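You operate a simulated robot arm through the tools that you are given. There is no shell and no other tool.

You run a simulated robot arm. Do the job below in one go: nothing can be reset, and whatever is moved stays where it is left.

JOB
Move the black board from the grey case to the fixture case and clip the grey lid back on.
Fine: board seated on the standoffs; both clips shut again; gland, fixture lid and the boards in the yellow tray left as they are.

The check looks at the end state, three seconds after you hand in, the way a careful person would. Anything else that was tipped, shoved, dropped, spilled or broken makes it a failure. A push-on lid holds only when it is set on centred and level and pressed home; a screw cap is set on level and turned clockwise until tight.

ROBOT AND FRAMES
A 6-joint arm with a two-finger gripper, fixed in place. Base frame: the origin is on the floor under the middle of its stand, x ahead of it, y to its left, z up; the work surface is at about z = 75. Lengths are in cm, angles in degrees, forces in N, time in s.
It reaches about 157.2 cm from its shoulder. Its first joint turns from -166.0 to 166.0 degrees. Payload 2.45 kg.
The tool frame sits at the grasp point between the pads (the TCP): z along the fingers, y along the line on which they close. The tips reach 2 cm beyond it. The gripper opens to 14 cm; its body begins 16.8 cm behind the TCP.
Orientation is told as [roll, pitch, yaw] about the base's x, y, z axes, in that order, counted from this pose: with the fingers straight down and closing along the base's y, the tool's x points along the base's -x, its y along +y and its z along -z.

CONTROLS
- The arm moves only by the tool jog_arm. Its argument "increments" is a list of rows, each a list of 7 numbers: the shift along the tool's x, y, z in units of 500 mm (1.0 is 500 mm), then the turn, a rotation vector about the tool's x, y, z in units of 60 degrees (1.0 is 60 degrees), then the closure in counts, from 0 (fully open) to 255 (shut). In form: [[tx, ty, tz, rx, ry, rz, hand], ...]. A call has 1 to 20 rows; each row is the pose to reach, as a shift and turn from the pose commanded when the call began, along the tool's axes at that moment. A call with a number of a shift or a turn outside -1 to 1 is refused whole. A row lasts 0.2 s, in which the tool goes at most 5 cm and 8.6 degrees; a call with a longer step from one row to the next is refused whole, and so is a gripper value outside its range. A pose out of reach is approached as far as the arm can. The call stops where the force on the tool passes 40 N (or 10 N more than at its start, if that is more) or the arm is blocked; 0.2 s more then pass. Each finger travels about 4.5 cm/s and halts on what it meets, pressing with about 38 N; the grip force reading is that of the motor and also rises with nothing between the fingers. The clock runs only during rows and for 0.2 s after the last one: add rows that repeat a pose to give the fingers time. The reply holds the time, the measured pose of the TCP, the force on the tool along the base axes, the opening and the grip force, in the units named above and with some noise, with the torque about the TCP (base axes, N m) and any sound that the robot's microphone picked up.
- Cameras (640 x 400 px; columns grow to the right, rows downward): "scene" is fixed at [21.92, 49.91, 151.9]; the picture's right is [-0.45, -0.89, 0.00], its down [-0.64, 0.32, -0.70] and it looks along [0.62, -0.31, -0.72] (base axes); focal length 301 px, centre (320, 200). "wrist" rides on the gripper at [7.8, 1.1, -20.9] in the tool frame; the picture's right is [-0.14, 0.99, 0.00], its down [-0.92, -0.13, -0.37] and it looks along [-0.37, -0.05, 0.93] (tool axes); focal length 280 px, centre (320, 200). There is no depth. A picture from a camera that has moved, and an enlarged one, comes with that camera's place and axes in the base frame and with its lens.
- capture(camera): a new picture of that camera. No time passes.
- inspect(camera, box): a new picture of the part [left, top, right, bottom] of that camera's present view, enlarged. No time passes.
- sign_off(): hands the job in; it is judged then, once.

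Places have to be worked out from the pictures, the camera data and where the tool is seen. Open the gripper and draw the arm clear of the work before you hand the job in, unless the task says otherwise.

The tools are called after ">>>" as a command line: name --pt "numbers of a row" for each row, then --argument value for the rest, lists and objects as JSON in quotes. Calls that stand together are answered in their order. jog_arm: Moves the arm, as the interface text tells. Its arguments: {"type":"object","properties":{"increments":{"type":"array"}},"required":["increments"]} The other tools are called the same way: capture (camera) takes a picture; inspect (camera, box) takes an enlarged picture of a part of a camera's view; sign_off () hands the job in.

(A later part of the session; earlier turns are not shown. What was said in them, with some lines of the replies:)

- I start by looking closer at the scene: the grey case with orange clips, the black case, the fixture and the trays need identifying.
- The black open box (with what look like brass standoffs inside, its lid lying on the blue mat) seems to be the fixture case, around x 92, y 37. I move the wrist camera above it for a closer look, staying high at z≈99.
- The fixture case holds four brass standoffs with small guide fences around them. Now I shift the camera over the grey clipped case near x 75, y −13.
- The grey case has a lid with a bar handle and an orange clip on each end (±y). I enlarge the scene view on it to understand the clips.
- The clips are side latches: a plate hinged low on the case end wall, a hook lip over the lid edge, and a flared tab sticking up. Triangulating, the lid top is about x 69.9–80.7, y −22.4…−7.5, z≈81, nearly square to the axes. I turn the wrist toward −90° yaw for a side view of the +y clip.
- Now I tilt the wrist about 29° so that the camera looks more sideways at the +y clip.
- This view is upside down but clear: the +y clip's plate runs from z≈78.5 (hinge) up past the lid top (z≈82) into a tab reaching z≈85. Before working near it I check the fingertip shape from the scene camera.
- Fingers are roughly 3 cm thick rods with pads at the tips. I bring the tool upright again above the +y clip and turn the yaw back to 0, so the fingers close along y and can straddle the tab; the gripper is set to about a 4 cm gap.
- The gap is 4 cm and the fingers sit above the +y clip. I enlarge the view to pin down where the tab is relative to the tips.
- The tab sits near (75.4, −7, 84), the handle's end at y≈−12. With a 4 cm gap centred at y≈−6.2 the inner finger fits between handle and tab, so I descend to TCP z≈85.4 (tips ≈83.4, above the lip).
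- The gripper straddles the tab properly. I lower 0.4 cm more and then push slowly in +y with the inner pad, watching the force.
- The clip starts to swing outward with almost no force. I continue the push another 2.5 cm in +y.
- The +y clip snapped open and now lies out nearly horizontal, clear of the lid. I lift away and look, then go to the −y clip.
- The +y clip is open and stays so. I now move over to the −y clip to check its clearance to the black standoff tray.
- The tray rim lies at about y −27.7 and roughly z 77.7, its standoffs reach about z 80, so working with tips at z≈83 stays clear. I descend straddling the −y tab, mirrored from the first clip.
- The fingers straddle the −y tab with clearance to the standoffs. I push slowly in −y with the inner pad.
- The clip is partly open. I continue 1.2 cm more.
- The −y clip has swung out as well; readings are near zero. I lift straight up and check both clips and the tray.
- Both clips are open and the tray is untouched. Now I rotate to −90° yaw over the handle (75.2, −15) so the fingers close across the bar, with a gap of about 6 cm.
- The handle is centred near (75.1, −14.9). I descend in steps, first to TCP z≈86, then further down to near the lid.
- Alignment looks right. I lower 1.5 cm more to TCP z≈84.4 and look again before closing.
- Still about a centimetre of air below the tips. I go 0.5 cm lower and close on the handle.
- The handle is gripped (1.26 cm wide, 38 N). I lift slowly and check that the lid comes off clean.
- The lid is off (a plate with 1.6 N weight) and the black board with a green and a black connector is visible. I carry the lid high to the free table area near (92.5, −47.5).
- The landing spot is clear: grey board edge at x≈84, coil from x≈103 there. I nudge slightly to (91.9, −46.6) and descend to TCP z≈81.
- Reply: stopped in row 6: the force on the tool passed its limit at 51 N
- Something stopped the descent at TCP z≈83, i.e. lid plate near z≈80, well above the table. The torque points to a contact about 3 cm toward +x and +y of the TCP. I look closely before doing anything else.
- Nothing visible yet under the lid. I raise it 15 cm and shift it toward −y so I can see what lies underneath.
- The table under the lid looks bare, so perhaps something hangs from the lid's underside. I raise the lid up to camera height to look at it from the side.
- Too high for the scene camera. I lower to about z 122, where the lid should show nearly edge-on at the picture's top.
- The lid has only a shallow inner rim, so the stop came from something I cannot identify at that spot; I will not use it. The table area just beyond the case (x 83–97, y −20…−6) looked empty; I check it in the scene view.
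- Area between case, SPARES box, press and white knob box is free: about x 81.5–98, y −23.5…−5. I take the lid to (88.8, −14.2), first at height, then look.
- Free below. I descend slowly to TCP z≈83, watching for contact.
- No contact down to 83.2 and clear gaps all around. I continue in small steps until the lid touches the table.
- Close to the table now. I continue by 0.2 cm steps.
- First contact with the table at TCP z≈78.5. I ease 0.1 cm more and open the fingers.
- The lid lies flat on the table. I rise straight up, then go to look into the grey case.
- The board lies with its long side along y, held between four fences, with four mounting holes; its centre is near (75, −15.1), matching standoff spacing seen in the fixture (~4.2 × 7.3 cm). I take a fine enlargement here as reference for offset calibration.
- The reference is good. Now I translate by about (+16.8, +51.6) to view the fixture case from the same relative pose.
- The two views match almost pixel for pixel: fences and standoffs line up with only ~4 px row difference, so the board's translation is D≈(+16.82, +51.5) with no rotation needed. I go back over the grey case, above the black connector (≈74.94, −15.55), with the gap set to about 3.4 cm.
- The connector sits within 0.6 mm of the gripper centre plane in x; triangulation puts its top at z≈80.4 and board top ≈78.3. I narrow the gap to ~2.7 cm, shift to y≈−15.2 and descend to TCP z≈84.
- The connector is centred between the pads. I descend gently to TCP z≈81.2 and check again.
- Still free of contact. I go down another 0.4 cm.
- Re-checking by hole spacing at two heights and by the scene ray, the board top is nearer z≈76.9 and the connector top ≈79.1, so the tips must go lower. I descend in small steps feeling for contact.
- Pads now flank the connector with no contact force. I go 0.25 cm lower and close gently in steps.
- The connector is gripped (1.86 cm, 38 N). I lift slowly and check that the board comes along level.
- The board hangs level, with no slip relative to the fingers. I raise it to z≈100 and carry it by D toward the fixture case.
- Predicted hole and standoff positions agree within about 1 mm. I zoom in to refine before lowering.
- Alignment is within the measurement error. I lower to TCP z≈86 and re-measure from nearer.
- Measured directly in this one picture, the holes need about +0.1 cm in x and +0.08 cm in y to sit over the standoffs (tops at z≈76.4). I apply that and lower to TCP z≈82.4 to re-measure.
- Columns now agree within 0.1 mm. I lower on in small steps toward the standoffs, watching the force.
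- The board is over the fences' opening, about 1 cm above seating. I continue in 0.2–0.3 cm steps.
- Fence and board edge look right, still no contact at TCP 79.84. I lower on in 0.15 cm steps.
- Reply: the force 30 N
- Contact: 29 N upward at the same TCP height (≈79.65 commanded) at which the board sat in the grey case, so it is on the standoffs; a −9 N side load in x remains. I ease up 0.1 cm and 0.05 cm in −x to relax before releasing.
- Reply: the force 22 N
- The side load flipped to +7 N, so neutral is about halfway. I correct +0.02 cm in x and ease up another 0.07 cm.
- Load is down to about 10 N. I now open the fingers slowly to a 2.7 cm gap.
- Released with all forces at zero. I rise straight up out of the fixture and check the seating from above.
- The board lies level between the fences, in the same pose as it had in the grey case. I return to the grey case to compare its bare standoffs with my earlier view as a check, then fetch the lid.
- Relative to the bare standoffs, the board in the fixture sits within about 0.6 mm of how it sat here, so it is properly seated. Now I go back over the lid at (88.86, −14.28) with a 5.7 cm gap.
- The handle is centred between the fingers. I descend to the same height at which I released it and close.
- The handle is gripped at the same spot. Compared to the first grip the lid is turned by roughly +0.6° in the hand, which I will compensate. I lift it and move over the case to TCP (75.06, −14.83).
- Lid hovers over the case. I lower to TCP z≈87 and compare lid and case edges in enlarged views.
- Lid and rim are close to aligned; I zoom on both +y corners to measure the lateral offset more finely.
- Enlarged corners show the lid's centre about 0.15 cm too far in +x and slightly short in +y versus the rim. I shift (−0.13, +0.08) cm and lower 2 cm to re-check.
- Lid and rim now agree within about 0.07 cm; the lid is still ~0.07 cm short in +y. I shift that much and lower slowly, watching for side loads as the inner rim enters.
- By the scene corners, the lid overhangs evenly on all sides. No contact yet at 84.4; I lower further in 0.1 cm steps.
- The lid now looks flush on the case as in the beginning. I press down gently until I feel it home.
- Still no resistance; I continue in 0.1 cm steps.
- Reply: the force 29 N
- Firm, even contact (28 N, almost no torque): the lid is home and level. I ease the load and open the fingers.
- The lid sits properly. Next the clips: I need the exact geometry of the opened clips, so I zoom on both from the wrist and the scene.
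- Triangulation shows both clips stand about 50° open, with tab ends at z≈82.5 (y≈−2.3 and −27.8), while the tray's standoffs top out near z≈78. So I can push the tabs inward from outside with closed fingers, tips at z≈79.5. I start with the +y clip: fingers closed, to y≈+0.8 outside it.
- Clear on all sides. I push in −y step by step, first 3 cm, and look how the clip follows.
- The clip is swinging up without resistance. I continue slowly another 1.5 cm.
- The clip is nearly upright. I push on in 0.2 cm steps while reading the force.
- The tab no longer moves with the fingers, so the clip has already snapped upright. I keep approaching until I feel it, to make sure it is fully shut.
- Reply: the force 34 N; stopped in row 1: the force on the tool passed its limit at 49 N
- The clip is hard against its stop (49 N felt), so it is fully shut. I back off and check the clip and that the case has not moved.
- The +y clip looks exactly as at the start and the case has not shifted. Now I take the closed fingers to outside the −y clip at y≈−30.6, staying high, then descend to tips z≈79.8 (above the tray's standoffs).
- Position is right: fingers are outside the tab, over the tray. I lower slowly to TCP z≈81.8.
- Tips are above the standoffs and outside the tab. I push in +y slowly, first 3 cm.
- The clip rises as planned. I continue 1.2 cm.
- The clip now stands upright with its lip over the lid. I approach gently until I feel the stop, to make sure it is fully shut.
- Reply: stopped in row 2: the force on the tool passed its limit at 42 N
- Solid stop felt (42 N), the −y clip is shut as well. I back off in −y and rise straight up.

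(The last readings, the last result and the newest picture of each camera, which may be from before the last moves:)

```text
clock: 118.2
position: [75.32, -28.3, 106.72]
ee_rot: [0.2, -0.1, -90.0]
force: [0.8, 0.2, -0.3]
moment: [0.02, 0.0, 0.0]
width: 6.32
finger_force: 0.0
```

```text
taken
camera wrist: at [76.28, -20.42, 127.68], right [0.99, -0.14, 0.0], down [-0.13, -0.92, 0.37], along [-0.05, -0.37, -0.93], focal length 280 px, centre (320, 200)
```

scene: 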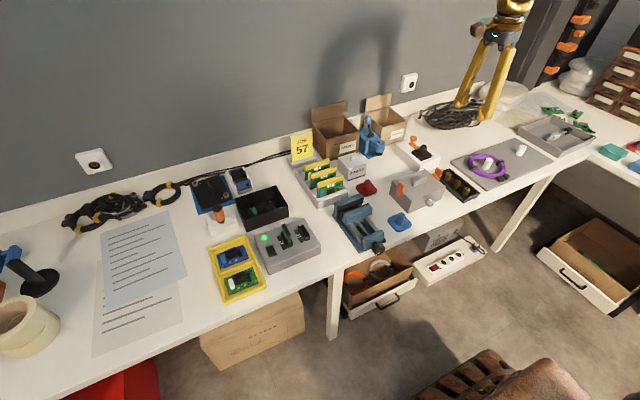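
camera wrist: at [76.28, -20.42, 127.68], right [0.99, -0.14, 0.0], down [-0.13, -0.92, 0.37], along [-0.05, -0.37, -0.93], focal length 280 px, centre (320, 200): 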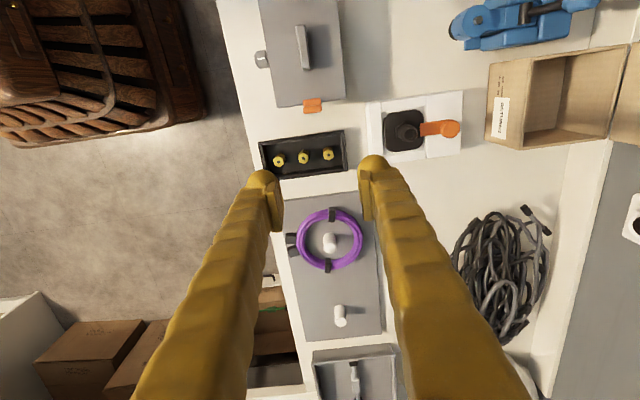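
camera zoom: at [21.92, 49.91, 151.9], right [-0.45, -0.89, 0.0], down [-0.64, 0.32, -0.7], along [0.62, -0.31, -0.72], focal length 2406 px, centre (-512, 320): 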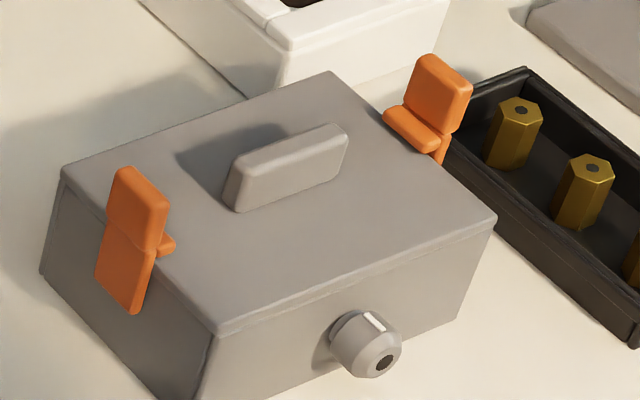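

Both clips and the lid now look identical to the start picture. I compare other areas with the initial views: the right side of the table and the fixture area.

>>> inspect --camera "scene" --box '[320, 120, 480, 220]'

>>> inspect --camera "scene" --box '[180, 130, 340, 310]'

>>> inspect --camera "scene" --box '[400, 80, 560, 180]'

>>> inspect --camera "scene" --box '[235, 175, 295, 225]'

```text
4.00 times, centred on (400, 170) of scene
camera zoom: at [21.92, 49.91, 151.9], right [-0.45, -0.89, 0.0], down [-0.64, 0.32, -0.7], along [0.62, -0.31, -0.72], focal length 1203 px, centre (0, 320)
```

zoom: 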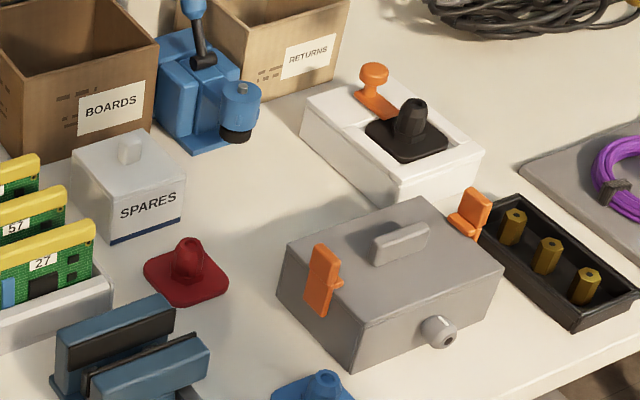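

```text
2.22 times, centred on (260, 220) of scene
camera zoom: at [21.92, 49.91, 151.9], right [-0.45, -0.89, 0.0], down [-0.64, 0.32, -0.7], along [0.62, -0.31, -0.72], focal length 668 px, centre (453, 156)
```

zoom: 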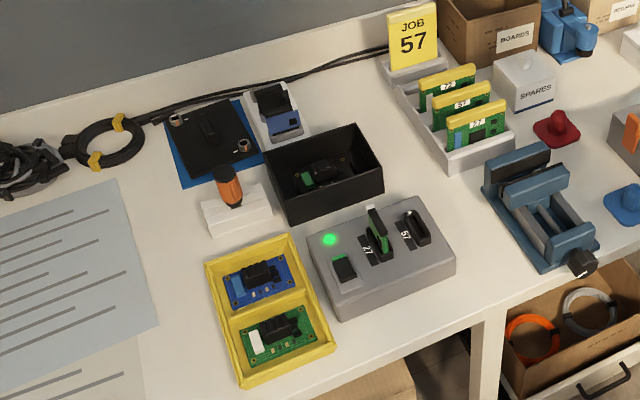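

```text
4.00 times, centred on (480, 130) of scene
camera zoom: at [21.92, 49.91, 151.9], right [-0.45, -0.89, 0.0], down [-0.64, 0.32, -0.7], along [0.62, -0.31, -0.72], focal length 1203 px, centre (-320, 480)
```

zoom: 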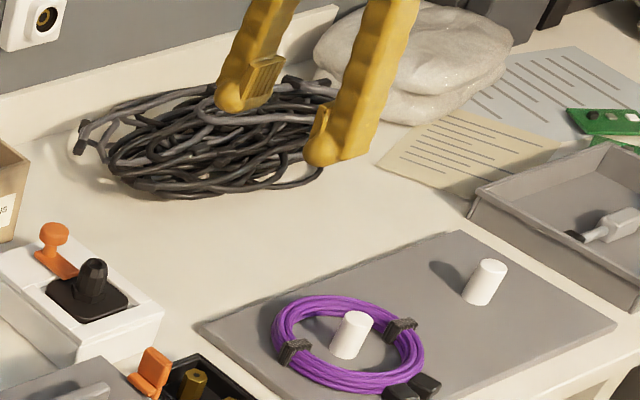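

```text
8.00 times, centred on (265, 200) of scene
camera zoom: at [21.92, 49.91, 151.9], right [-0.45, -0.89, 0.0], down [-0.64, 0.32, -0.7], along [0.62, -0.31, -0.72], focal length 2406 px, centre (760, 200)
```

zoom: 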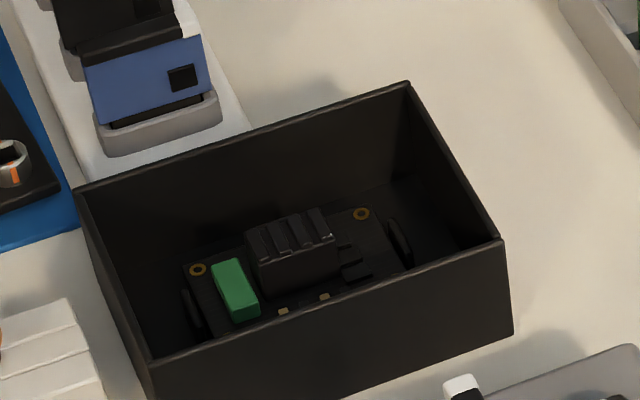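

Everything matches the initial pictures apart from the moved board. I open the gripper fully and draw the arm up and back, clear of the work.

>>> jog_arm --pt "0 0 -0.06 0 0 0 80" --pt "0 0 -0.13 0 0 0 40" --pt "0 0 -0.2 0 0 0 0" --pt "0.04 -0.05 -0.24 0 0 0 0" --pt "0.09 -0.11 -0.26 0 0 0 0" --pt "0.14 -0.17 -0.28 0 0 0 0" --pt "0.19 -0.23 -0.3 0 0 0 0" --pt "0.19 -0.23 -0.3 0 0 0 0"

>>> capture --camera "scene"

>>> capture --camera "wrist"

```text
clock: 120.0
position: [63.67, -18.76, 121.6]
ee_rot: [0.2, -0.1, -90.1]
force: [0.9, 0.1, -0.4]
moment: [-0.02, -0.02, 0.0]
width: 14.02
finger_force: 0.2
```

```text
taken
```

scene: 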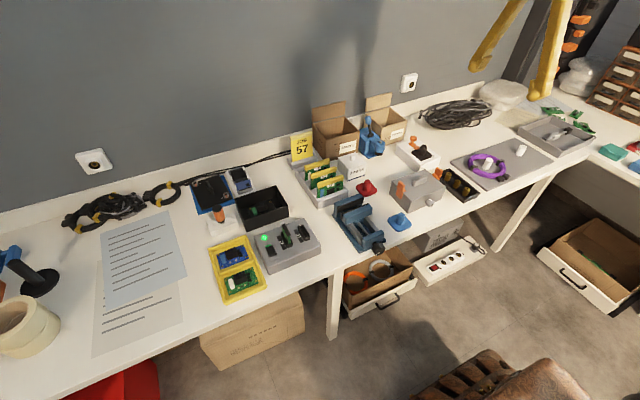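

```text
taken
camera wrist: at [64.57, -10.82, 142.62], right [0.99, -0.14, 0.0], down [-0.13, -0.92, 0.37], along [-0.05, -0.37, -0.93], focal length 280 px, centre (320, 200)
```

wrist: 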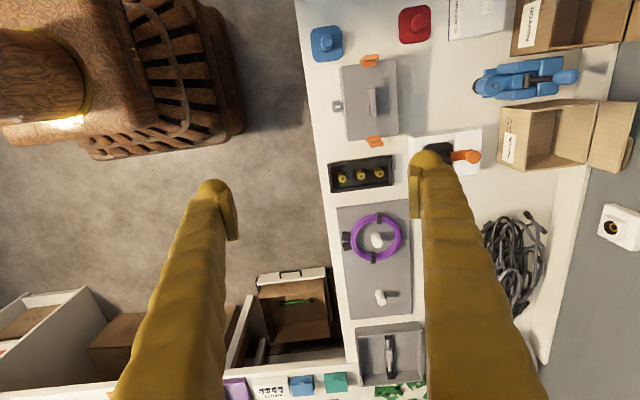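

The gripper is open and clear. The black board is seated in the fixture case, the grey lid is on with both clips shut, and gland, fixture lid and yellow tray are unchanged, so I hand the job in.

>>> sign_off

```text
The job is handed in.
```

The black board is now in the fixture case, and the grey lid is back on with both clips shut. I've handed the job in.

- **Board:** it sits level on the fixture's standoffs, in the same orientation it had in the grey case. Its position relative to the standoffs is within about 0.6 mm of how it sat before.
- **Grey lid and clips:** I pressed the lid down until it met even resistance, then pushed each clip until it reached a hard stop. The case, lid and clips look the same as in the first pictures.
- **Left alone:** the gland, the fixture lid and the boards in the yellow tray look unchanged in the last pictures.

**Unexplained contact:** when I first tried to set the lid aside, on the table to the right between the purple cable board and the black cable coil, it hit something at 51 N well above the surface. I could not see what it was, so I put the lid down beyond the grey case instead. Nothing in that area looks moved or damaged in the later pictures.

The arm is drawn back with the gripper open.
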